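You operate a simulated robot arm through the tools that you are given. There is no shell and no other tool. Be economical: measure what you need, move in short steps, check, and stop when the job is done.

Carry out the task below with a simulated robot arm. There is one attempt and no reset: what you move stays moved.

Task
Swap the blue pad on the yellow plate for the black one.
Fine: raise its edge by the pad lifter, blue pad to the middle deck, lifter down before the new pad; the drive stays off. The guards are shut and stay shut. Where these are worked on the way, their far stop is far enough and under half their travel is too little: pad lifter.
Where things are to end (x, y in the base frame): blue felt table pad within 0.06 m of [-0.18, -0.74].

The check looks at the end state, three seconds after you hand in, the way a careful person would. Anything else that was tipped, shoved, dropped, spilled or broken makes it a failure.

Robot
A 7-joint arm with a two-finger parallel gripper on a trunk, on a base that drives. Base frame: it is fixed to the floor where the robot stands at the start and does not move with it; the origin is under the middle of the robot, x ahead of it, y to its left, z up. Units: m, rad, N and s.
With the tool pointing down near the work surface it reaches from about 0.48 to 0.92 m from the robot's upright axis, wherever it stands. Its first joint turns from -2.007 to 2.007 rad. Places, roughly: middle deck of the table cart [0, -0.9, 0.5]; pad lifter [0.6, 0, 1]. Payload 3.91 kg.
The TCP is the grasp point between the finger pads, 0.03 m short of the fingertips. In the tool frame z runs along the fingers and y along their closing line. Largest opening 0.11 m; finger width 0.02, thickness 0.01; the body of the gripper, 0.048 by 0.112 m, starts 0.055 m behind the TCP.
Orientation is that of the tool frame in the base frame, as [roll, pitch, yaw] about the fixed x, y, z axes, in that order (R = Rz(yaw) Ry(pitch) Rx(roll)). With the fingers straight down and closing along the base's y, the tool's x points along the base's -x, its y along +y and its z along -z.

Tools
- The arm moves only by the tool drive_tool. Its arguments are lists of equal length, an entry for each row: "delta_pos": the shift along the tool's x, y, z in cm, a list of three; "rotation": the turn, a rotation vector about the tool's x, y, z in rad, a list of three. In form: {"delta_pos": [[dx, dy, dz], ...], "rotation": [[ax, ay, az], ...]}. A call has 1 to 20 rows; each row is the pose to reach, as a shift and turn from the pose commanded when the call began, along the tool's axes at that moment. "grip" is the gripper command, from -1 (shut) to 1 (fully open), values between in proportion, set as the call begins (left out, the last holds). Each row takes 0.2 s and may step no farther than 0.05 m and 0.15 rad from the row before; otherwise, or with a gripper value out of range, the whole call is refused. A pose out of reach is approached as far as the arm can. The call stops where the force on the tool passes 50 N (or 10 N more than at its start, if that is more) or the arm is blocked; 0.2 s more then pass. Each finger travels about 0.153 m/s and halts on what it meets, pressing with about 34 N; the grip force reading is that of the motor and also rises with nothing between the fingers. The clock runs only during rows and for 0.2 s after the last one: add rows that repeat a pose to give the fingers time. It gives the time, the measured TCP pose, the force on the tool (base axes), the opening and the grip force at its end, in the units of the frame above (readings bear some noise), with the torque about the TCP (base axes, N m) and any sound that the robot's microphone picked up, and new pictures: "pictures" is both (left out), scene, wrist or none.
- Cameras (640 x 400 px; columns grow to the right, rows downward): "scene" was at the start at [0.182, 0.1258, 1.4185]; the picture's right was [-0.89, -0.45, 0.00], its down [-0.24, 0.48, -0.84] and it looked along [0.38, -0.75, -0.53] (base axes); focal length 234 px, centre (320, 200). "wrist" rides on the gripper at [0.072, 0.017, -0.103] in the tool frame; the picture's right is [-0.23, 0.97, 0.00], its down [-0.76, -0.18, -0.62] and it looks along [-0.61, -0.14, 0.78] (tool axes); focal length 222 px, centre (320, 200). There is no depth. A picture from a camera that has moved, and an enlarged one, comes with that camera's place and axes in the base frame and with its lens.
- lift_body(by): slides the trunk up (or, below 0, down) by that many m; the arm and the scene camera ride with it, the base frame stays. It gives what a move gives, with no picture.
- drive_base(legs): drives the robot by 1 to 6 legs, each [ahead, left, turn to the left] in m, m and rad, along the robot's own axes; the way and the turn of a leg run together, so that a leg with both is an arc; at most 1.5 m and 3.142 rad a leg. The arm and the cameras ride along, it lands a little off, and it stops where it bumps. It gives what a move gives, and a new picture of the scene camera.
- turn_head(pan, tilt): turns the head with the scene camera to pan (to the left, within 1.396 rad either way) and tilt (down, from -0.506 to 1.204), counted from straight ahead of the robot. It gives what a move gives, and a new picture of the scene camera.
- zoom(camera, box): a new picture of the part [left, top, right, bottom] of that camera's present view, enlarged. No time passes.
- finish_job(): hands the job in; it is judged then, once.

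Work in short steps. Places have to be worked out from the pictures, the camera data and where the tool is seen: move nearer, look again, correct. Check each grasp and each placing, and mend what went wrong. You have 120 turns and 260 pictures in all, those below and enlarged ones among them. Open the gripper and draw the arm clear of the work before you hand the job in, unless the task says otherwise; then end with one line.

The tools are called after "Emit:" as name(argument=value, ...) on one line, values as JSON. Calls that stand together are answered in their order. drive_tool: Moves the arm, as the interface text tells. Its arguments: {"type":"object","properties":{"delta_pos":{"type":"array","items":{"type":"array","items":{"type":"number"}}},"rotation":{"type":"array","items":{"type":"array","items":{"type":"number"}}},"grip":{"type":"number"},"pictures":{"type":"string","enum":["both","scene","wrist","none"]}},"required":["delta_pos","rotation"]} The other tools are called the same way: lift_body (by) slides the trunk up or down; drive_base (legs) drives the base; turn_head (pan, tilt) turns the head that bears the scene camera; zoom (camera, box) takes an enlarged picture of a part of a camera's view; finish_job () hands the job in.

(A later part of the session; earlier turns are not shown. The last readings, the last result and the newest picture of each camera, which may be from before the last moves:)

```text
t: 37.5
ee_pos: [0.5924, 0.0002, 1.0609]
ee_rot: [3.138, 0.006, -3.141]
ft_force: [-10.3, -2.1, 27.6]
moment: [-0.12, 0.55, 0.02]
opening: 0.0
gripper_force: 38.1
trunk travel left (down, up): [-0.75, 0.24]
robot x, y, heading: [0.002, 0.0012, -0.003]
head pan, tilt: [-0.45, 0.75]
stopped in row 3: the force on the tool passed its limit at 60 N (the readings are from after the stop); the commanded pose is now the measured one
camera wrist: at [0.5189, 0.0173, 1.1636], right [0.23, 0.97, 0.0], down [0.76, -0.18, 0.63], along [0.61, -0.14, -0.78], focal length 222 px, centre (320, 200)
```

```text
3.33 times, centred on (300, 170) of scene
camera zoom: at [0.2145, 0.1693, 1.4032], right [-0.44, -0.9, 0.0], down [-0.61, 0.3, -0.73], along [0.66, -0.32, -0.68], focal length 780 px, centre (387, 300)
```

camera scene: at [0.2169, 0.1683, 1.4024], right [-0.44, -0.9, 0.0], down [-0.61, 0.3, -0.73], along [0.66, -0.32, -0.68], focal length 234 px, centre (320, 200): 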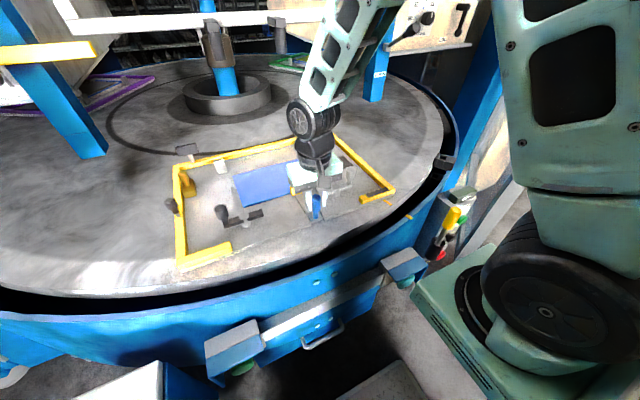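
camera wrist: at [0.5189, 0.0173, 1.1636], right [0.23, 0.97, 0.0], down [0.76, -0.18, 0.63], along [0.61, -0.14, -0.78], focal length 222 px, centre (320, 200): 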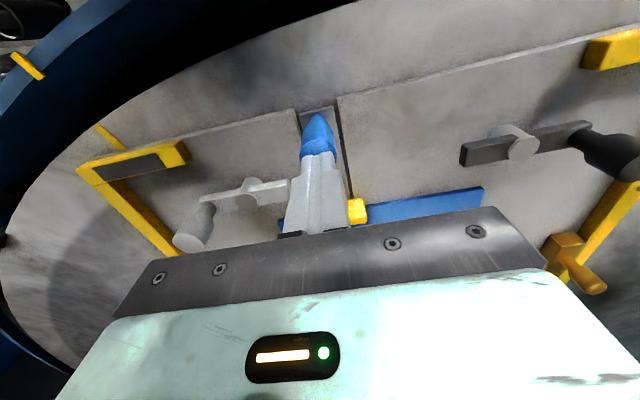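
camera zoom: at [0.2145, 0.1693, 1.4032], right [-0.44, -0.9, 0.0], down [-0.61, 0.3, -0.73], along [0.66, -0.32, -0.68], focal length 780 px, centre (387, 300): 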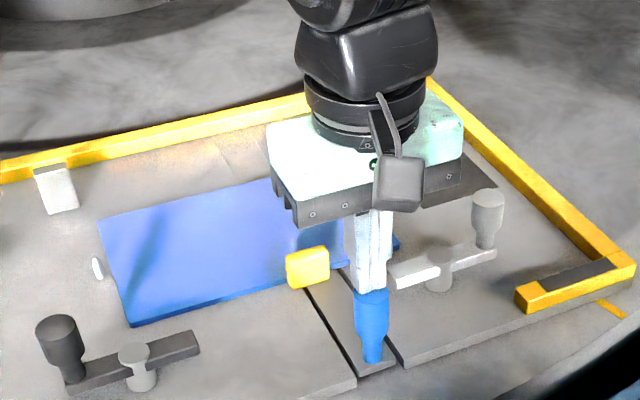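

Downward is rigid, so the pull toward the robot is what raised it. I'll hook the shut fingers behind the knob and draw it toward the robot, so nothing can slip.

Emit:
drive_tool(delta_pos=[[0, 0, -2], [0, 0, -4], [-3.1, 0, -4], [-3.1, 0, 0], [-3.1, 0, 3], [-3.1, 0, 6], [-3.1, 0, 6]], rotation=[[0, 0, 0], [0, 0, 0], [0, 0, 0], [0, 0, 0], [0, 0, 0], [0, 0, 0], [0, 0, 0]], pictures="wrist")

Emit:
zoom(camera="scene", box=[220, 110, 380, 230])

```text
t: 39.1
ee_pos: [0.625, 0.0002, 0.9987]
ee_rot: [3.139, 0.005, -3.141]
ft_force: [-0.6, 0.4, -0.8]
moment: [-0.02, 0.0, 0.0]
opening: 0.0
gripper_force: 37.6
trunk travel left (down, up): [-0.75, 0.24]
robot x, y, heading: [-0.0005, 0.0002, 0.004]
head pan, tilt: [-0.45, 0.75]
camera wrist: at [0.5519, 0.0177, 1.1015], right [0.23, 0.97, 0.0], down [0.76, -0.18, 0.63], along [0.61, -0.14, -0.78], focal length 222 px, centre (320, 200)
```

wrist: 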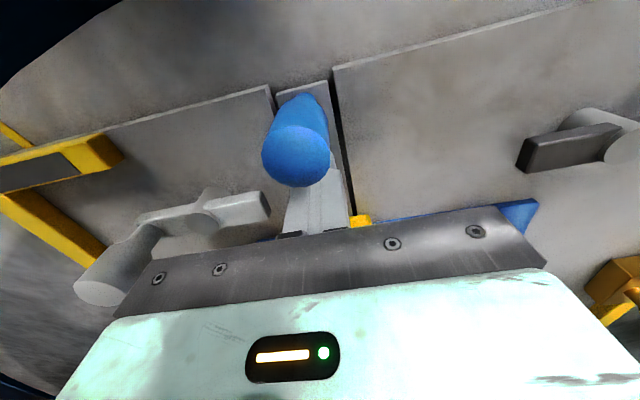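

```text
3.33 times, centred on (300, 170) of scene
camera zoom: at [0.2161, 0.1695, 1.4024], right [-0.44, -0.9, 0.0], down [-0.61, 0.3, -0.73], along [0.66, -0.32, -0.68], focal length 780 px, centre (387, 300)
```

zoom: 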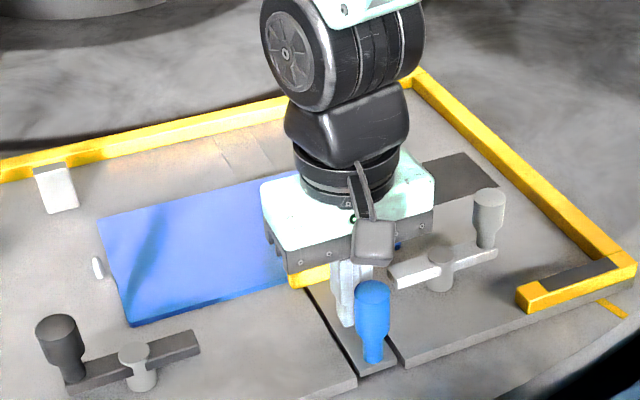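

The fingers are behind the knob. I draw it about 2 cm toward the robot and look.

Emit:
drive_tool(delta_pos=[[1, 0, 0], [1.8, 0, 0], [2.6, 0, 0], [2.6, 0, 0]], rotation=[[0, 0, 0], [0, 0, 0], [0, 0, 0], [0, 0, 0]], pictures="wrist")

Emit:
zoom(camera="scene", box=[220, 110, 380, 230])

```text
t: 40.1
ee_pos: [0.6043, 0.0, 0.9989]
ee_rot: [3.138, 0.015, 3.139]
ft_force: [36.4, -5.0, 4.7]
moment: [-0.23, -0.41, 0.05]
opening: 0.0
gripper_force: 37.7
trunk travel left (down, up): [-0.75, 0.24]
robot x, y, heading: [0.0037, 0.0019, 0.002]
head pan, tilt: [-0.45, 0.75]
camera wrist: at [0.5298, 0.0173, 1.1018], right [0.23, 0.97, 0.01], down [0.75, -0.18, 0.63], along [0.62, -0.14, -0.77], focal length 222 px, centre (320, 200)
```

wrist: 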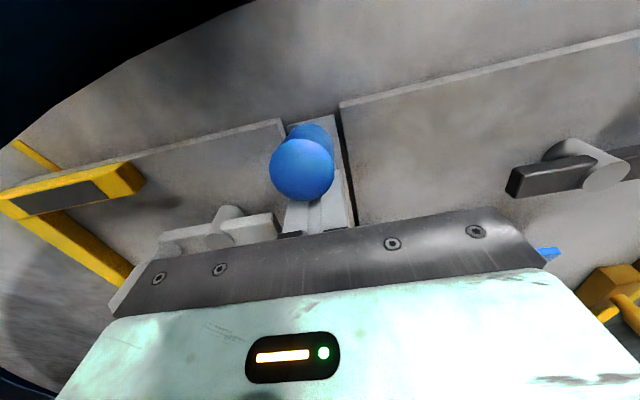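

```text
3.33 times, centred on (300, 170) of scene
camera zoom: at [0.2182, 0.1692, 1.4022], right [-0.44, -0.9, 0.0], down [-0.61, 0.3, -0.73], along [0.66, -0.32, -0.68], focal length 780 px, centre (387, 300)
```

zoom: 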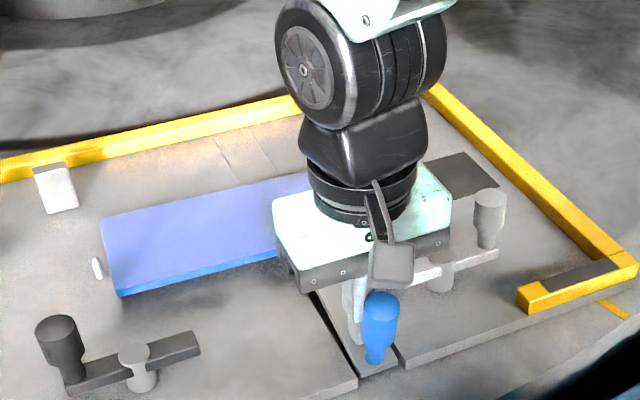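

The flap is turning about its front edge: the knob tilts toward the robot and the pad edge rises (36 N). I shift the contact a bit higher for leverage and continue, turning the tool along.

Emit:
drive_tool(delta_pos=[[0, 0, -1.2], [0.9, 0, -1.45], [1.9, 0, -1.55], [1.9, 0, -1.55]], rotation=[[0, 0, 0], [0, -0.15, 0], [0, -0.3, 0], [0, -0.3, 0]], pictures="wrist")

Emit:
zoom(camera="scene", box=[220, 110, 380, 230])

```text
t: 40.6
ee_pos: [0.6028, 0.0031, 1.0128]
ee_rot: [3.135, 0.067, 3.139]
ft_force: [12.2, -0.8, 1.7]
moment: [0.14, -0.15, 0.05]
opening: 0.0003
gripper_force: 37.8
trunk travel left (down, up): [-0.75, 0.24]
robot x, y, heading: [0.0042, -0.0002, 0.005]
head pan, tilt: [-0.45, 0.75]
stopped in row 2: the force on the tool passed its limit at 106 N (the readings are from after the stop); the commanded pose is now the measured one
camera wrist: at [0.5233, 0.0186, 1.1116], right [0.23, 0.97, 0.02], down [0.72, -0.18, 0.67], along [0.66, -0.14, -0.74], focal length 222 px, centre (320, 200)
```

wrist: 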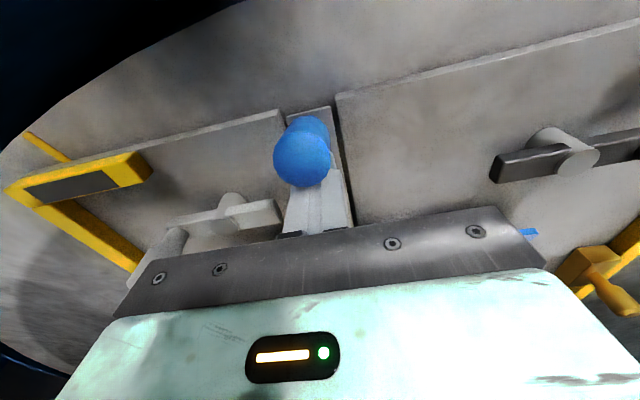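

```text
3.33 times, centred on (300, 170) of scene
camera zoom: at [0.2174, 0.1695, 1.4027], right [-0.44, -0.9, 0.0], down [-0.61, 0.3, -0.73], along [0.66, -0.32, -0.68], focal length 780 px, centre (387, 300)
```

zoom: 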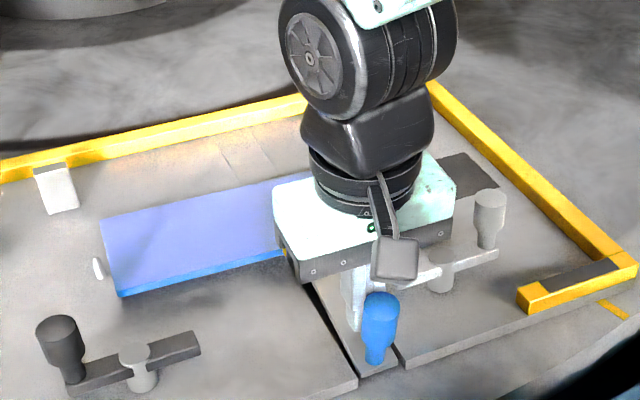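

The lever seems to have met its far stop (stiff, pad edge no higher). I back off a little to see if it stays up by itself.

Emit:
drive_tool(delta_pos=[[-0.7, 0, -0.5], [-1.5, 0, -1], [-1.5, 0, -1]], rotation=[[0, 0, 0], [0, 0, 0], [0, 0, 0]], pictures="wrist")

Emit:
zoom(camera="scene", box=[220, 110, 380, 230])

```text
t: 41.5
ee_pos: [0.6154, 0.001, 1.0236]
ee_rot: [3.136, 0.061, -3.14]
ft_force: [-0.7, 0.0, -0.5]
moment: [0.03, 0.02, -0.01]
opening: 0.0001
gripper_force: 37.4
trunk travel left (down, up): [-0.75, 0.24]
robot x, y, heading: [0.0027, -0.0022, -0.002]
head pan, tilt: [-0.45, 0.75]
camera wrist: at [0.5357, 0.0179, 1.122], right [0.23, 0.97, 0.02], down [0.72, -0.18, 0.67], along [0.66, -0.14, -0.74], focal length 222 px, centre (320, 200)
```

wrist: 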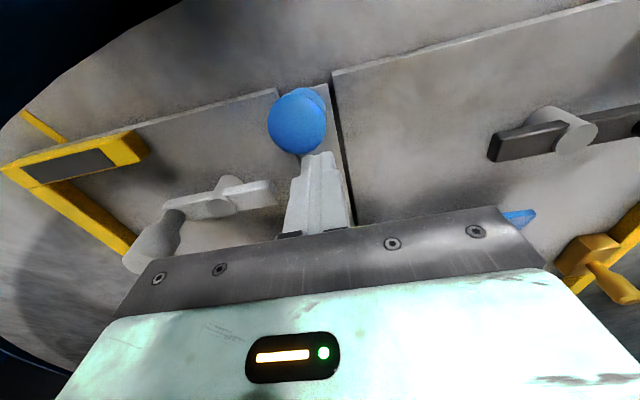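

```text
3.33 times, centred on (300, 170) of scene
camera zoom: at [0.2164, 0.1695, 1.4024], right [-0.44, -0.9, 0.0], down [-0.61, 0.3, -0.73], along [0.66, -0.32, -0.68], focal length 780 px, centre (387, 300)
```

zoom: 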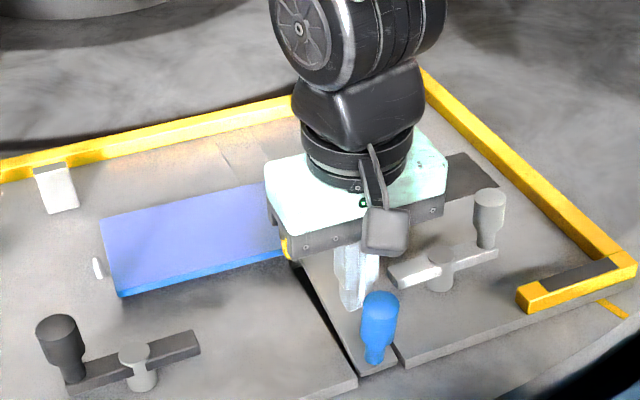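

It stays up by itself at its stop. For the middle deck I want the tool tilted about 45° with the camera on the upper side (so it clears the knob), i.e. turned 180° about its axis; I raise the arm and try that turn in the clear.

Emit:
drive_tool(delta_pos=[[0, 0, -4], [0, 0, -8], [2, 0, -12], [5, 0, -15], [9, 0, -17], [12, 0, -18]], rotation=[[0, 0, 0], [0, 0, 0], [0, 0.06, 0], [0, 0.06, 0], [0, 0.06, 0.1], [0, 0.06, 0.2]], grip=0.1, pictures="none")

Emit:
drive_tool(delta_pos=[[0, 0, 0], [0, 0, 0], [0, 0, 0], [0, 0, 0], [0, 0, 0], [0, 0, 0], [0, 0, 0], [0, 0, 0], [0, 0, 0], [0, 0, 0], [0, 0, 0], [0, 0, 0], [0, 0, 0], [0, 0, 0], [0, 0, 0], [0, 0, 0], [0, 0, 0], [0, 0, 0], [0, 0, 0], [0, 0, 0]], rotation=[[0, 0, 0.15], [0, 0, 0.3], [0, 0, 0.45], [0, 0, 0.6], [0, 0, 0.75], [0, 0, 0.9], [0, 0, 1.05], [0, 0, 1.2], [0, 0, 1.35], [0, 0, 1.5], [0, 0, 1.65], [0, 0, 1.8], [0, 0, 1.95], [0, 0, 2.1], [0, 0, 2.25], [0, 0, 2.4], [0, 0, 2.55], [0, 0, 2.7], [0, 0, 2.85], [0, 0, 2.94]], pictures="wrist")

Emit:
zoom(camera="scene", box=[160, 80, 400, 260])

```text
t: 42.9
ee_pos: [0.4846, 0.0013, 1.1986]
ee_rot: [3.131, 0.001, 2.938]
ft_force: [0.0, 0.3, -0.4]
moment: [0.02, 0.04, 0.03]
opening: 0.0604
gripper_force: 0.0
trunk travel left (down, up): [-0.75, 0.24]
robot x, y, heading: [0.0018, -0.0031, -0.0]
head pan, tilt: [-0.45, 0.75]
```

```text
t: 47.0
ee_pos: [0.5037, -0.0286, 1.1802]
ee_rot: [-3.12, -0.001, 0.01]
ft_force: [0.3, -0.2, 0.8]
moment: [-0.03, -0.05, 0.0]
opening: 0.0606
gripper_force: 0.0
out of reach, approached as far as the arm can: row 19, 20
trunk travel left (down, up): [-0.75, 0.24]
robot x, y, heading: [0.0005, -0.0007, -0.0]
head pan, tilt: [-0.45, 0.75]
camera wrist: at [0.5752, -0.0468, 1.2831], right [-0.22, -0.98, -0.02], down [-0.76, 0.16, 0.63], along [-0.61, 0.15, -0.78], focal length 222 px, centre (320, 200)
```

wrist: 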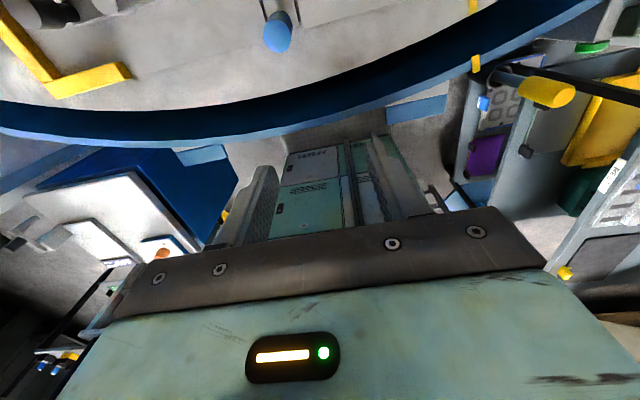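

```text
2.22 times, centred on (280, 170) of scene
camera zoom: at [0.2162, 0.1696, 1.4025], right [-0.43, -0.9, 0.0], down [-0.61, 0.3, -0.73], along [0.66, -0.32, -0.68], focal length 520 px, centre (409, 267)
```

zoom: 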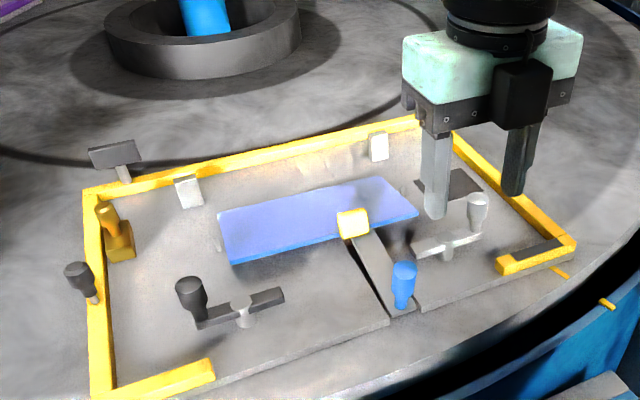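

The turn is nearly fully reached. I check what the block on the gripper's near side is, and the lifted pad.

Emit:
zoom(camera="scene", box=[300, 60, 400, 170])

Emit:
zoom(camera="scene", box=[230, 140, 350, 215])

```text
3.64 times, centred on (350, 115) of scene
camera zoom: at [0.2162, 0.1696, 1.4025], right [-0.43, -0.9, 0.0], down [-0.61, 0.3, -0.73], along [0.66, -0.32, -0.68], focal length 852 px, centre (211, 509)
```

zoom: 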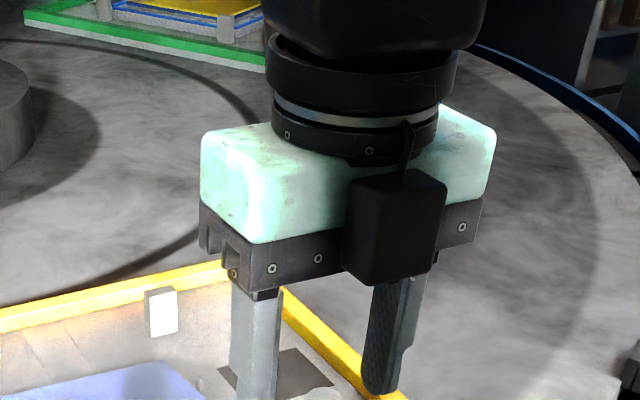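

```text
5.33 times, centred on (290, 178) of scene
camera zoom: at [0.2162, 0.1696, 1.4025], right [-0.43, -0.9, 0.0], down [-0.61, 0.3, -0.73], along [0.66, -0.32, -0.68], focal length 1249 px, centre (480, 320)
```

zoom: 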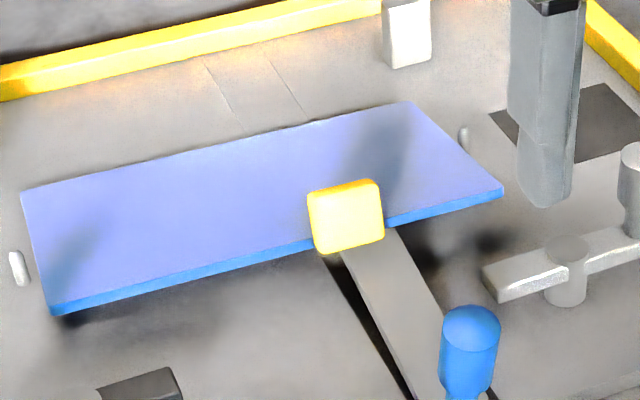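

Both sides carry a block, so the turn gives no gain; a 25° tilt with the original orientation will clear the knob, and since the pad is pitched, it gives about 33° relative. I turn back and go to a pre-grasp view.

Emit:
drive_tool(delta_pos=[[0, 0, 0], [0, 0, 0], [0, 0, 0], [0, 0, 0], [0, 0, 0], [0, 0, 0], [0, 0, 0], [0, 0, 0], [0, 0, 0], [0, 0, 0], [0, 0, 0], [0, 0, 0], [0, 0, 0], [0, 0, 0], [0, 0, 0], [0, 0, 0], [0, 0, 0], [0, 0, 0], [0, 0, 0], [0, 0, 0]], rotation=[[0, 0, -0.15], [0, 0, -0.3], [0, 0, -0.45], [0, 0, -0.6], [0, 0, -0.75], [0, 0, -0.9], [0, 0, -1.05], [0, 0, -1.2], [0, 0, -1.35], [0, 0, -1.5], [0, 0, -1.65], [0, 0, -1.8], [0, 0, -1.95], [0, 0, -2.1], [0, 0, -2.25], [0, 0, -2.4], [0, 0, -2.55], [0, 0, -2.7], [0, 0, -2.85], [0, 0, -2.98]], pictures="none")

Emit:
drive_tool(delta_pos=[[-3, 0, 0], [-7, 0, 1], [-11, 0, 2], [-13, 0, 3], [-13, 0, 3]], rotation=[[0, 0, -0.1], [0, -0.1, -0.16], [0, -0.2, -0.16], [0, -0.3, -0.16], [0, -0.4, -0.16]], pictures="wrist")

Emit:
zoom(camera="scene", box=[200, 90, 360, 210])

```text
t: 51.2
ee_pos: [0.5044, -0.0277, 1.1803]
ee_rot: [3.131, 0.003, 2.983]
ft_force: [0.3, 0.1, 0.0]
moment: [-0.03, 0.03, 0.0]
opening: 0.0609
gripper_force: 0.0
trunk travel left (down, up): [-0.75, 0.24]
robot x, y, heading: [0.0045, 0.0006, 0.001]
head pan, tilt: [-0.45, 0.75]
```

```text
t: 52.5
ee_pos: [0.6309, -0.0477, 1.1512]
ee_rot: [-3.118, 0.403, -3.136]
ft_force: [0.0, -0.7, -0.2]
moment: [0.0, -0.01, -0.01]
opening: 0.0605
gripper_force: 0.0
trunk travel left (down, up): [-0.75, 0.24]
robot x, y, heading: [-0.0022, 0.0017, 0.001]
head pan, tilt: [-0.45, 0.75]
camera wrist: at [0.5245, -0.0291, 1.2168], right [0.21, 0.97, 0.07], down [0.46, -0.16, 0.88], along [0.86, -0.15, -0.48], focal length 222 px, centre (320, 200)
```

wrist: 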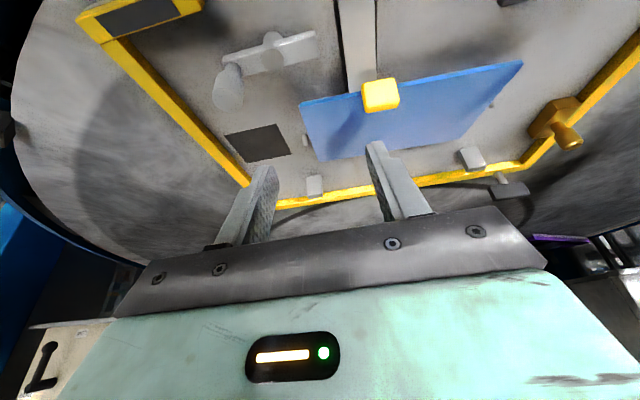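

```text
3.33 times, centred on (280, 150) of scene
camera zoom: at [0.2166, 0.1695, 1.4024], right [-0.44, -0.9, 0.0], down [-0.61, 0.3, -0.73], along [0.66, -0.32, -0.68], focal length 780 px, centre (453, 367)
```

zoom: 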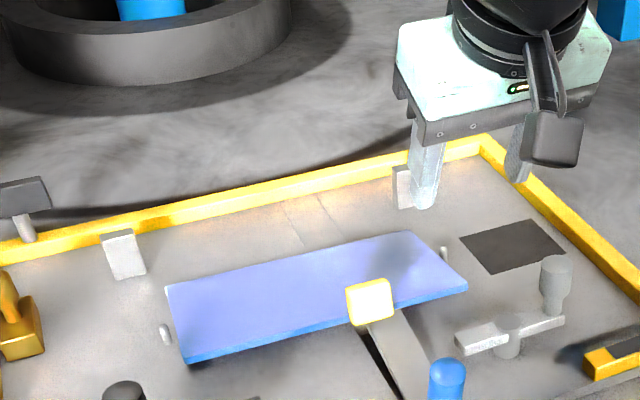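

The tab is now at about (0.684, 0.015, 1.018), the front edge some 4–5 cm up. I align laterally and stop short of it to check.

Emit:
drive_tool(delta_pos=[[0.2, 3.5, 1], [0.4, 6.6, 3], [0.6, 6.6, 6], [0.6, 6.6, 8.5], [0.6, 6.6, 8.5]], rotation=[[-0.024, 0, 0], [-0.024, 0, 0], [-0.024, 0, 0], [-0.024, 0, 0], [-0.024, 0, 0]], pictures="wrist")

Emit:
zoom(camera="scene", box=[200, 100, 360, 220])

```text
t: 53.6
ee_pos: [0.6616, 0.0171, 1.0667]
ee_rot: [3.139, 0.403, -3.138]
ft_force: [-0.1, 0.4, -0.9]
moment: [-0.02, 0.01, 0.03]
opening: 0.0604
gripper_force: 0.1
trunk travel left (down, up): [-0.75, 0.24]
robot x, y, heading: [0.0048, 0.0006, -0.003]
head pan, tilt: [-0.45, 0.75]
camera wrist: at [0.5533, 0.0328, 1.1335], right [0.2, 0.97, 0.09], down [0.46, -0.18, 0.87], along [0.87, -0.14, -0.48], focal length 222 px, centre (320, 200)
```

wrist: 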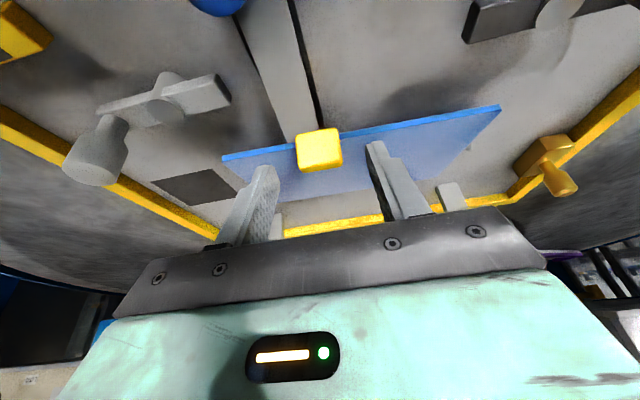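

```text
3.33 times, centred on (280, 160) of scene
camera zoom: at [0.2163, 0.1695, 1.4024], right [-0.44, -0.9, 0.0], down [-0.61, 0.3, -0.73], along [0.66, -0.32, -0.68], focal length 780 px, centre (453, 333)
```

zoom: 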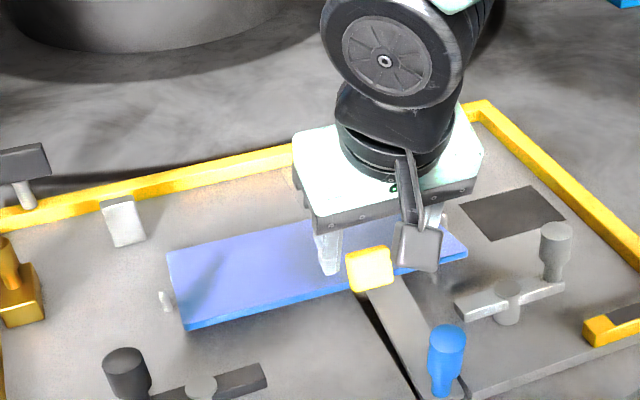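

The tab is centred between the fingers and my estimate is confirmed. I move in along the tool axis and close.

Emit:
drive_tool(delta_pos=[[0, -0.2, 2], [0.1, -0.2, 4], [0.1, -0.2, 4.8], [0.1, -0.2, 4.8]], rotation=[[0, 0, 0], [0, 0, 0], [0, 0, 0], [0, 0, 0]], pictures="wrist")

Emit:
zoom(camera="scene", box=[230, 140, 350, 220])

```text
t: 54.6
ee_pos: [0.6795, 0.0138, 1.0235]
ee_rot: [3.14, 0.403, -3.14]
ft_force: [0.7, -1.1, -0.5]
moment: [-0.04, 0.01, -0.01]
opening: 0.0607
gripper_force: 0.2
trunk travel left (down, up): [-0.75, 0.24]
robot x, y, heading: [0.0006, 0.0008, 0.006]
head pan, tilt: [-0.45, 0.75]
camera wrist: at [0.571, 0.031, 1.0908], right [0.2, 0.97, 0.09], down [0.46, -0.18, 0.87], along [0.87, -0.14, -0.48], focal length 222 px, centre (320, 200)
```

wrist: 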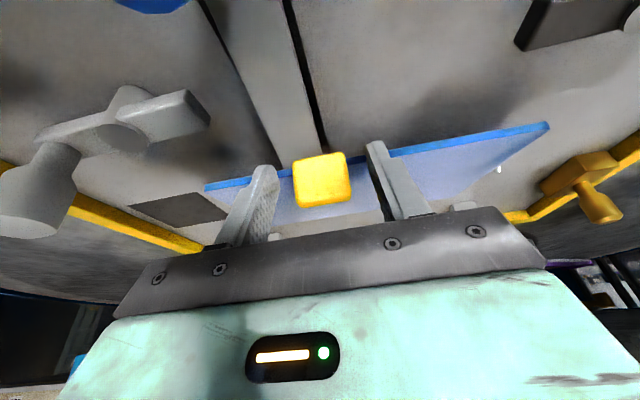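

```text
5.00 times, centred on (290, 180) of scene
camera zoom: at [0.2164, 0.1695, 1.4025], right [-0.44, -0.9, 0.0], down [-0.61, 0.3, -0.73], along [0.66, -0.32, -0.68], focal length 1171 px, centre (470, 300)
```

zoom: 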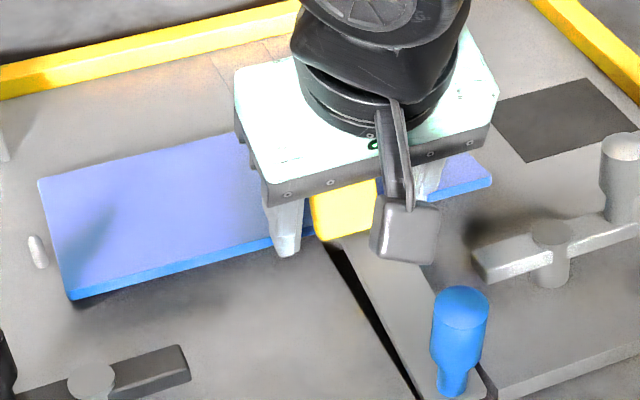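

The tab lies between the pads. Closing.

Emit:
drive_tool(delta_pos=[[0, 0.1, 0.2], [0, 0.1, 0.2], [0, 0.1, 0.2]], rotation=[[0, 0, 0], [0, 0, 0], [0, 0, 0]], grip=-1, pictures="wrist")

```text
t: 55.5
ee_pos: [0.6793, 0.0145, 1.0232]
ee_rot: [3.141, 0.403, -3.138]
ft_force: [1.7, -1.9, 3.5]
moment: [0.22, -0.49, -0.28]
opening: 0.0354
gripper_force: 33.9
trunk travel left (down, up): [-0.75, 0.24]
robot x, y, heading: [0.001, -0.002, 0.001]
head pan, tilt: [-0.45, 0.75]
camera wrist: at [0.5714, 0.0314, 1.0893], right [0.21, 0.97, 0.09], down [0.46, -0.18, 0.87], along [0.87, -0.14, -0.48], focal length 222 px, centre (320, 200)
```

wrist: 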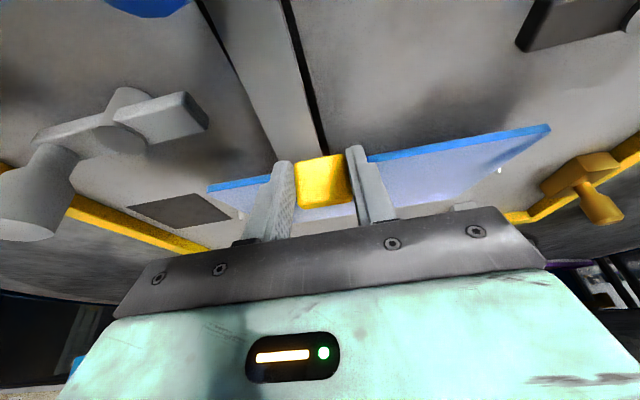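

Tab held (0.035 m). I lift straight up, in steps.

Emit:
drive_tool(delta_pos=[[-0.8, 0, -1.8], [-1.6, 0, -3.7], [-3.2, 0, -7.4], [-4.7, 0, -11], [-4.7, 0, -11]], rotation=[[0, 0, 0], [0, 0, 0], [0, 0, 0], [0, 0, 0], [0, 0, 0]], pictures="both")

```text
t: 56.6
ee_pos: [0.6798, 0.0141, 1.1431]
ee_rot: [3.141, 0.402, -3.136]
ft_force: [-0.3, 0.1, -1.2]
moment: [0.02, 0.09, -0.03]
opening: 0.0355
gripper_force: 34.5
trunk travel left (down, up): [-0.75, 0.24]
robot x, y, heading: [-0.0005, -0.0014, -0.004]
head pan, tilt: [-0.45, 0.75]
camera scene: at [0.2165, 0.1696, 1.4024], right [-0.44, -0.9, 0.0], down [-0.61, 0.3, -0.73], along [0.66, -0.32, -0.68], focal length 234 px, centre (320, 200)
camera wrist: at [0.5715, 0.0305, 1.2088], right [0.2, 0.97, 0.09], down [0.46, -0.18, 0.87], along [0.87, -0.14, -0.48], focal length 222 px, centre (320, 200)
```

scene: 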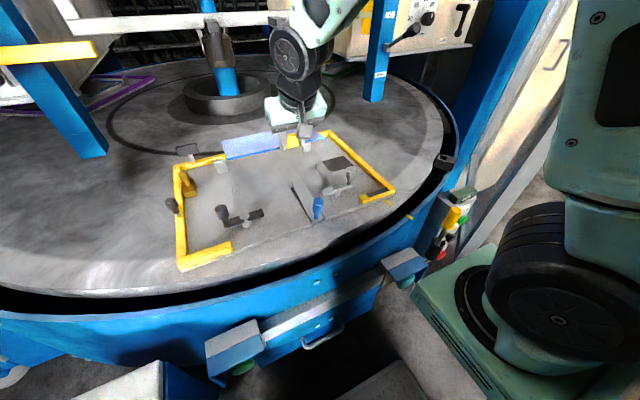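
wrist: 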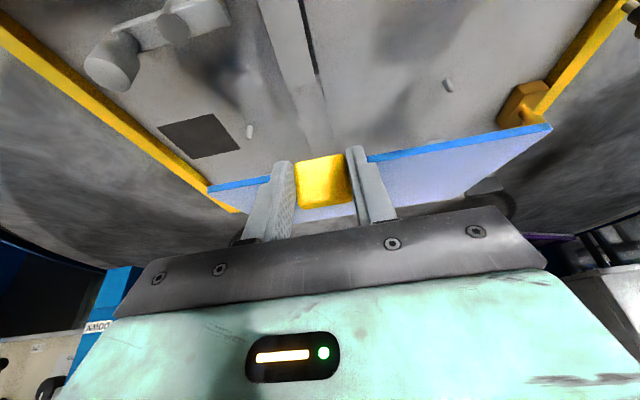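

The pad is held firmly and clear. Before the swing I look at what stands to the right (post, door).

Emit:
turn_head(pan=-0.95, tilt=0.45)

```text
t: 57.6
ee_pos: [0.6784, 0.0143, 1.1426]
ee_rot: [3.14, 0.401, -3.139]
ft_force: [-0.5, -0.7, -0.9]
moment: [-0.03, 0.09, 0.02]
opening: 0.0353
gripper_force: 33.9
trunk travel left (down, up): [-0.75, 0.24]
robot x, y, heading: [-0.0007, 0.0007, -0.005]
head pan, tilt: [-0.949, 0.45]
camera scene: at [0.1954, 0.1309, 1.4288], right [-0.81, -0.58, 0.0], down [-0.25, 0.35, -0.9], along [0.52, -0.73, -0.44], focal length 234 px, centre (320, 200)
```

scene: 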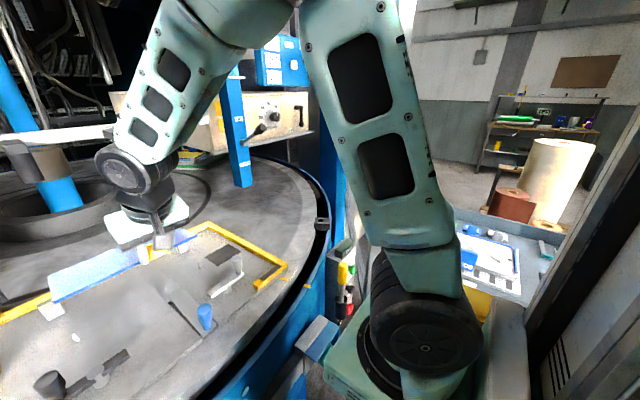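

The post is near (0.66, -0.56) and the door's red handle near (0.43, -0.6, ~1.1–1.2). I raise the trunk fully, level the pad, and draw it in toward the robot before the swing.

Emit:
lift_body(by=0.235)

Emit:
drive_tool(delta_pos=[[3.7, 0, -1.5], [7.4, 0, -3], [11, 0, -4.6], [14.7, 0, -6.2], [16.5, 0, -7], [16.5, 0, -7]], rotation=[[0, -0.06, 0], [0, -0.12, 0], [0, -0.18, 0], [0, -0.24, 0], [0, -0.29, 0], [0, -0.29, 0]], pictures="both")

```text
t: 60.0
ee_pos: [0.679, 0.0144, 1.377]
ee_rot: [3.138, 0.403, -3.136]
ft_force: [-1.6, -0.3, -6.0]
moment: [-0.06, 0.96, -0.02]
opening: 0.0347
gripper_force: 34.1
trunk travel left (down, up): [-0.985, 0.005]
robot x, y, heading: [-0.0019, -0.0025, 0.002]
head pan, tilt: [-0.949, 0.45]
```

```text
t: 61.4
ee_pos: [0.53, 0.0403, 1.4017]
ee_rot: [3.141, 0.693, -3.138]
ft_force: [0.5, -0.2, -0.8]
moment: [-0.06, 0.08, -0.01]
opening: 0.0351
gripper_force: 34.0
out of reach, approached as far as the arm can: row 4, 5, 6
trunk travel left (down, up): [-0.985, 0.005]
robot x, y, heading: [0.0027, 0.0001, -0.002]
head pan, tilt: [-0.949, 0.45]
camera scene: at [0.1952, 0.1308, 1.6639], right [-0.81, -0.58, 0.0], down [-0.25, 0.35, -0.9], along [0.52, -0.73, -0.44], focal length 234 px, centre (320, 200)
camera wrist: at [0.407, 0.0563, 1.4351], right [0.17, 0.97, 0.15], down [0.19, -0.18, 0.97], along [0.97, -0.14, -0.21], focal length 222 px, centre (320, 200)
```

scene: 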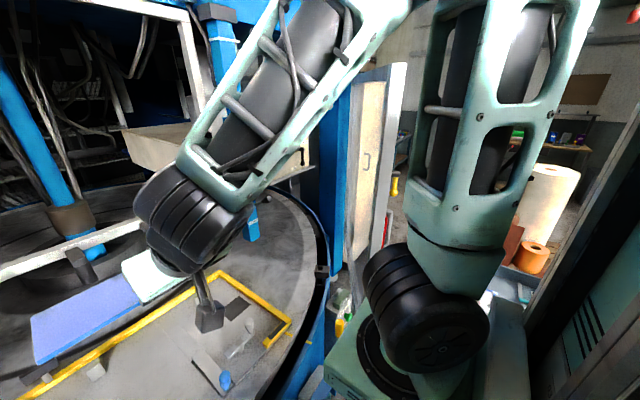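
wrist: 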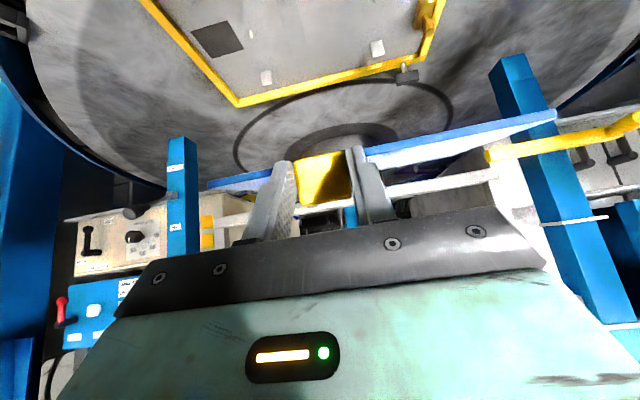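

Pad level and held. To stay clear of post and door I put the tool upright (pad sloping down, in free air) and swing close-in with the pad still pointing forward.

Emit:
drive_tool(delta_pos=[[-2, -1, 0], [-2, -1, 0], [-2, -1, 0], [-2, -1, 0], [-2, -1, 0], [-2, -1, 0]], rotation=[[0, 0.12, 0], [0, 0.24, 0], [0, 0.36, 0], [0, 0.48, 0], [0, 0.6, 0], [0, 0.69, 0]], pictures="scene")

```text
t: 62.8
ee_pos: [0.5457, 0.0294, 1.4169]
ee_rot: [3.14, 0.001, -3.136]
ft_force: [0.2, -0.3, -0.7]
moment: [-0.03, 0.03, 0.06]
opening: 0.0351
gripper_force: 33.5
trunk travel left (down, up): [-0.985, 0.005]
robot x, y, heading: [0.0024, 0.002, -0.003]
head pan, tilt: [-0.949, 0.45]
camera scene: at [0.1953, 0.1308, 1.6639], right [-0.81, -0.58, 0.0], down [-0.25, 0.35, -0.9], along [0.52, -0.73, -0.44], focal length 234 px, centre (320, 200)
```

scene: 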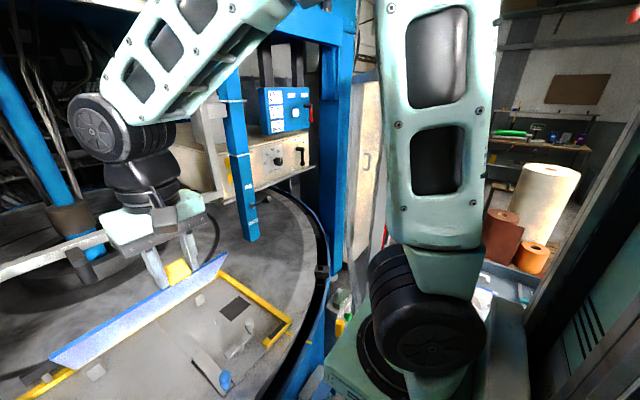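

Swing first half, pad pointing forward.

Emit:
drive_tool(delta_pos=[[1.6, -4.5, 0], [3.6, -9, 0], [5.6, -13.5, 0], [7.6, -18, 0], [9.6, -22.5, 0], [11.1, -27, 0], [12.6, -31.5, 0], [14.6, -35.8, 0], [17.1, -39.8, 0], [20.1, -43.3, 0]], rotation=[[0, 0, 0], [0, 0, 0], [0, 0, 0], [0, 0, 0], [0, 0, 0], [0, 0, 0], [0, 0, 0], [0, 0, 0], [0, 0, 0], [0, 0, 0]], pictures="both")

```text
t: 65.0
ee_pos: [0.3449, -0.4049, 1.4153]
ee_rot: [-3.141, 0.0, -3.135]
ft_force: [0.0, 0.9, -0.9]
moment: [0.0, 0.01, 0.01]
opening: 0.0352
gripper_force: 34.6
trunk travel left (down, up): [-0.985, 0.005]
robot x, y, heading: [-0.0009, -0.0007, 0.002]
head pan, tilt: [-0.949, 0.45]
camera scene: at [0.1955, 0.1311, 1.6638], right [-0.81, -0.58, 0.0], down [-0.25, 0.35, -0.9], along [0.52, -0.73, -0.44], focal length 234 px, centre (320, 200)
camera wrist: at [0.2715, -0.3889, 1.5181], right [0.22, 0.97, 0.0], down [0.76, -0.17, 0.62], along [0.61, -0.14, -0.78], focal length 222 px, centre (320, 200)
```

scene: 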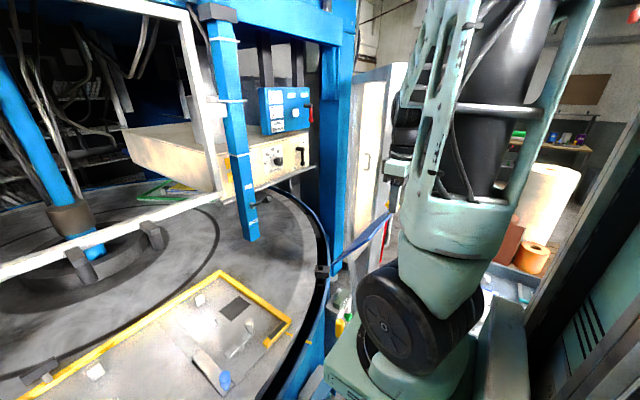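
wrist: 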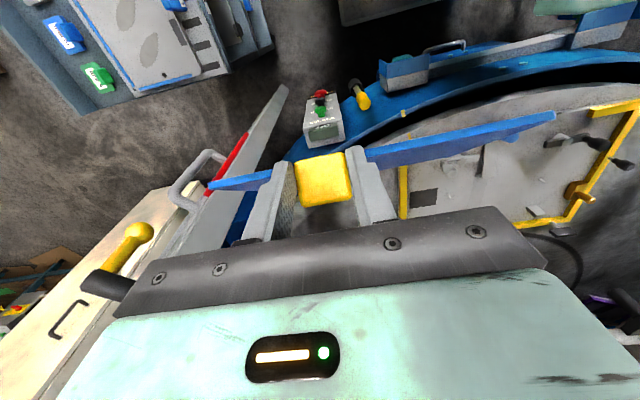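

Clear of the door. Continue to the cart side and turn the pad to point at the cart there.

Emit:
drive_tool(delta_pos=[[4, -2.5, 0], [8, -5, 0], [12, -7, 0], [16.5, -8.5, 0], [20.5, -9.5, 0], [24.5, -10, 0], [27, -10, 0], [29, -10, 0], [29, -10, 0], [29, -10, 0], [29, -10, 0], [29, -10, 0], [29, -10, 0], [29, -10, 0]], rotation=[[0, 0, 0], [0, 0, 0.05], [0, 0, 0.15], [0, 0, 0.27], [0, 0, 0.4], [0, 0, 0.53], [0, 0, 0.67], [0, 0, 0.8], [0, 0, 0.93], [0, 0, 1.06], [0, 0, 1.2], [0, 0, 1.34], [0, 0, 1.48], [0, 0, 1.57]], pictures="both")

```text
t: 68.0
ee_pos: [0.0575, -0.5054, 1.4145]
ee_rot: [3.139, -0.001, 1.573]
ft_force: [-0.7, -0.1, -1.1]
moment: [0.02, 0.05, 0.02]
opening: 0.035
gripper_force: 34.1
trunk travel left (down, up): [-0.985, 0.005]
robot x, y, heading: [0.0003, -0.001, 0.003]
head pan, tilt: [-0.949, 0.45]
camera scene: at [0.1953, 0.1307, 1.6639], right [-0.81, -0.58, 0.0], down [-0.25, 0.35, -0.9], along [0.52, -0.73, -0.44], focal length 234 px, centre (320, 200)
camera wrist: at [0.0726, -0.4339, 1.5177], right [0.97, -0.22, 0.0], down [-0.18, -0.76, 0.62], along [-0.14, -0.61, -0.78], focal length 222 px, centre (320, 200)
```

scene: 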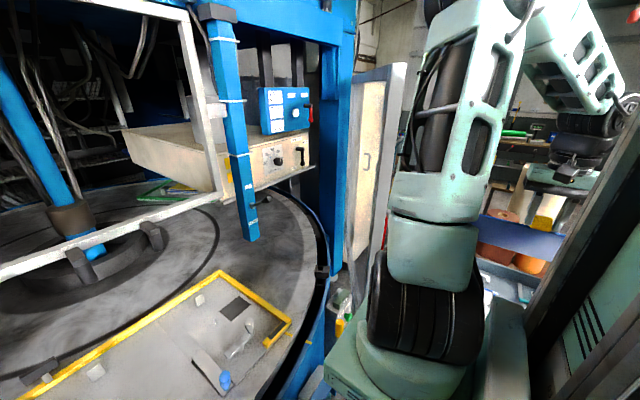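
wrist: 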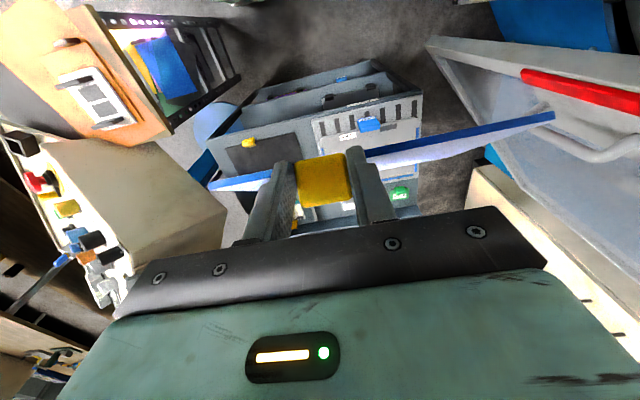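

Everything's clear. Now I move along the cart to x≈-0.207, tilting to level the pad, to test the reach there at this height.

Emit:
drive_tool(delta_pos=[[0, -4.5, 0], [0, -9, 0], [0, -13.5, 0], [0, -18, 0], [0, -22.5, 0], [0, -26.4, 0], [0, -26.4, 0]], rotation=[[0, -0.1, 0], [0, -0.2, 0], [0, -0.3, 0], [0, -0.4, 0], [0, -0.5, 0], [0, -0.6, 0], [0, -0.69, 0]], pictures="wrist")

```text
t: 69.8
ee_pos: [-0.1902, -0.5028, 1.4521]
ee_rot: [-3.085, 0.742, 1.617]
ft_force: [-1.0, -0.6, -0.4]
moment: [0.08, 0.05, 0.04]
opening: 0.035
gripper_force: 34.1
trunk travel left (down, up): [-0.985, 0.005]
robot x, y, heading: [-0.0028, 0.0011, 0.002]
head pan, tilt: [-0.949, 0.45]
stopped in row 7: the arm was blocked; the commanded pose is now the measured one
camera wrist: at [-0.1735, -0.3791, 1.4776], right [0.98, -0.16, 0.11], down [-0.14, -0.14, 0.98], along [-0.14, -0.98, -0.16], focal length 222 px, centre (320, 200)
```

wrist: 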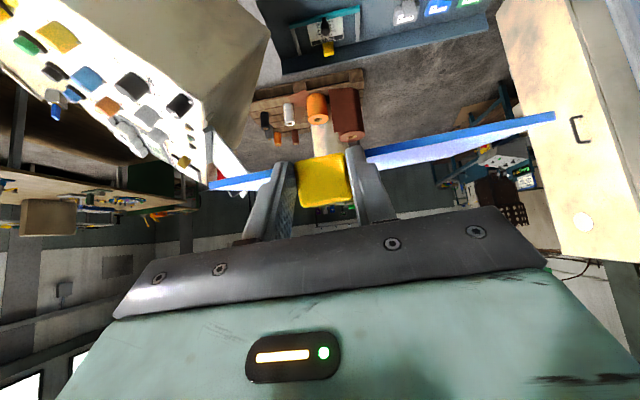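

The arm got blocked (perhaps against the robot's own mast). I look at the arm from the head.

Emit:
turn_head(pan=-1.396, tilt=0.1)

```text
t: 70.7
ee_pos: [-0.188, -0.5026, 1.4505]
ee_rot: [-3.09, 0.742, 1.615]
ft_force: [-0.5, 0.1, -1.1]
moment: [0.05, 0.01, 0.0]
opening: 0.0347
gripper_force: 34.0
trunk travel left (down, up): [-0.985, 0.005]
robot x, y, heading: [0.0007, 0.0002, -0.0]
head pan, tilt: [-1.396, 0.099]
camera scene: at [0.1776, 0.1207, 1.6945], right [-0.98, -0.17, 0.01], down [-0.03, 0.09, -0.99], along [0.17, -0.98, -0.1], focal length 234 px, centre (320, 200)
```

scene: 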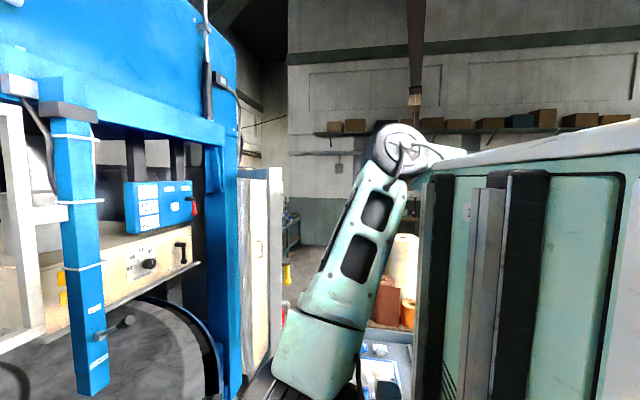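

The forearm runs into the robot's own mast, so I need to shift the robot. First bring the arm back to its clear pose, then look around for room.

Emit:
drive_tool(delta_pos=[[0, 4, 0], [0, 8, 0], [0, 12.5, 0], [0, 17, 0], [0, 21.5, 0], [0, 25, 0]], rotation=[[0, 0.1, 0], [0, 0.2, 0], [0, 0.3, 0], [0, 0.45, 0], [0, 0.6, 0], [0, 0.74, 0]], pictures="none")

Emit:
turn_head(pan=1.396, tilt=0.9)

Emit:
turn_head(pan=0.5, tilt=1.2)

Emit:
turn_head(pan=-0.6, tilt=1.2)

```text
t: 72.1
ee_pos: [0.0429, -0.5027, 1.4296]
ee_rot: [-3.125, -0.02, 1.576]
ft_force: [0.7, 0.0, -1.1]
moment: [0.05, -0.01, 0.0]
opening: 0.0351
gripper_force: 33.7
trunk travel left (down, up): [-0.985, 0.005]
robot x, y, heading: [0.0003, 0.0031, -0.001]
head pan, tilt: [-1.396, 0.099]
```

```text
t: 74.6
ee_pos: [0.0436, -0.5038, 1.4314]
ee_rot: [-3.125, -0.018, 1.576]
ft_force: [0.4, -0.9, 0.2]
moment: [0.02, 0.03, 0.01]
opening: 0.0352
gripper_force: 33.8
trunk travel left (down, up): [-0.985, 0.005]
robot x, y, heading: [-0.0009, 0.001, -0.003]
head pan, tilt: [1.396, 0.901]
camera scene: at [0.155, 0.2799, 1.6256], right [0.98, -0.17, 0.0], down [-0.14, -0.77, -0.62], along [0.11, 0.61, -0.78], focal length 234 px, centre (320, 200)
```

scene: 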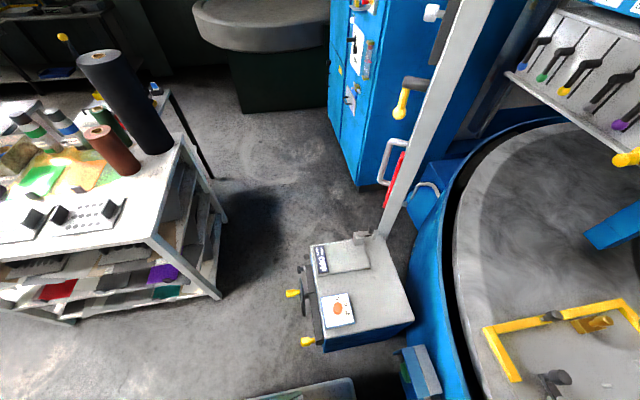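

```text
t: 75.8
ee_pos: [0.0444, -0.5036, 1.4314]
ee_rot: [-3.126, -0.017, 1.577]
ft_force: [0.2, 0.0, -0.6]
moment: [0.03, 0.0, 0.01]
opening: 0.0349
gripper_force: 33.7
trunk travel left (down, up): [-0.985, 0.005]
robot x, y, heading: [0.0011, -0.0016, 0.005]
head pan, tilt: [0.499, 1.201]
camera scene: at [0.1909, 0.2324, 1.6057], right [0.48, -0.88, 0.0], down [-0.82, -0.45, -0.36], along [0.32, 0.17, -0.93], focal length 234 px, centre (320, 200)
```

scene: 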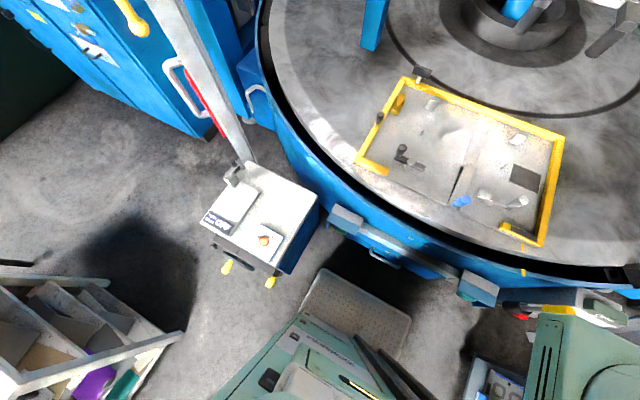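

```text
t: 77.1
ee_pos: [0.0432, -0.504, 1.4311]
ee_rot: [-3.124, -0.017, 1.576]
ft_force: [-0.1, -0.4, -1.2]
moment: [0.02, 0.04, 0.0]
opening: 0.0351
gripper_force: 34.3
trunk travel left (down, up): [-0.985, 0.005]
robot x, y, heading: [-0.0016, -0.0006, -0.001]
head pan, tilt: [-0.6, 1.201]
camera scene: at [0.188, 0.174, 1.6057], right [-0.56, -0.83, 0.0], down [-0.77, 0.53, -0.36], along [0.3, -0.2, -0.93], focal length 234 px, centre (320, 200)
```

scene: 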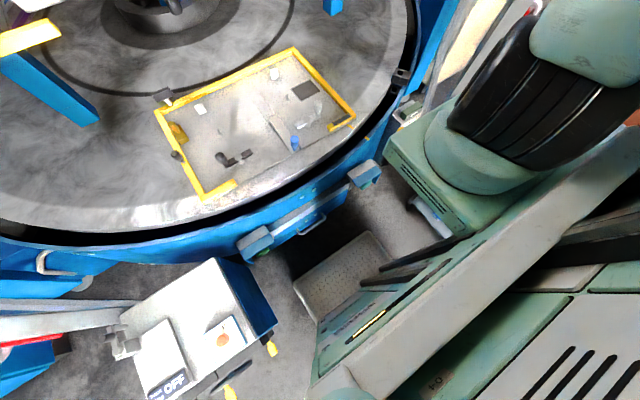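

There's free floor around; turning the robot about 0.6 rad to the right keeps it within its own footprint and takes the mast out of the forearm's way. The held pad is high and clear.

Emit:
drive_base(legs=[[0, 0, -0.3], [0, 0, -0.3]])

Emit:
turn_head(pan=-0.9, tilt=0.7)

```text
t: 79.5
ee_pos: [-0.2513, -0.4375, 1.4306]
ee_rot: [-3.125, -0.019, 0.968]
ft_force: [0.0, -0.3, -0.6]
moment: [0.02, 0.02, 0.0]
opening: 0.0352
gripper_force: 34.0
trunk travel left (down, up): [-0.985, 0.005]
robot x, y, heading: [-0.0016, 0.0013, -0.605]
head pan, tilt: [-0.6, 1.201]
camera scene: at [0.2533, 0.0357, 1.6057], right [-0.93, -0.36, 0.0], down [-0.33, 0.87, -0.36], along [0.13, -0.34, -0.93], focal length 234 px, centre (320, 200)
```

scene: 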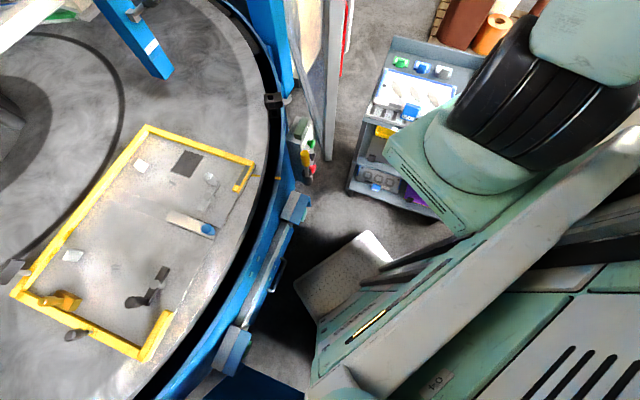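

```text
t: 80.4
ee_pos: [-0.2508, -0.4386, 1.4308]
ee_rot: [-3.127, -0.019, 0.968]
ft_force: [-0.8, 0.7, -0.8]
moment: [0.02, -0.01, 0.05]
opening: 0.0351
gripper_force: 34.1
trunk travel left (down, up): [-0.985, 0.005]
robot x, y, heading: [-0.0005, 0.0021, -0.605]
head pan, tilt: [-0.901, 0.7]
camera scene: at [0.2387, 0.0032, 1.6416], right [-1.0, -0.06, 0.0], down [-0.04, 0.64, -0.76], along [0.05, -0.76, -0.64], focal length 234 px, centre (320, 200)
```

scene: 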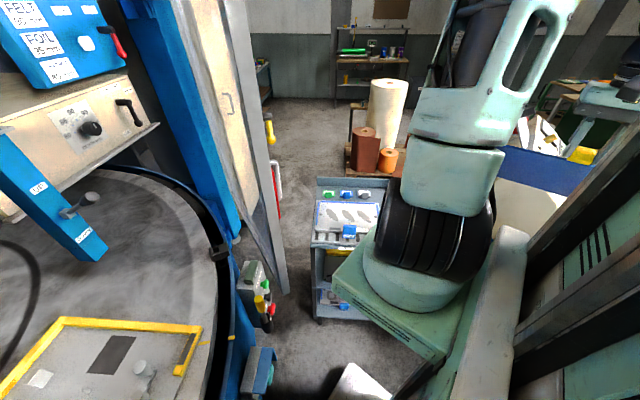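

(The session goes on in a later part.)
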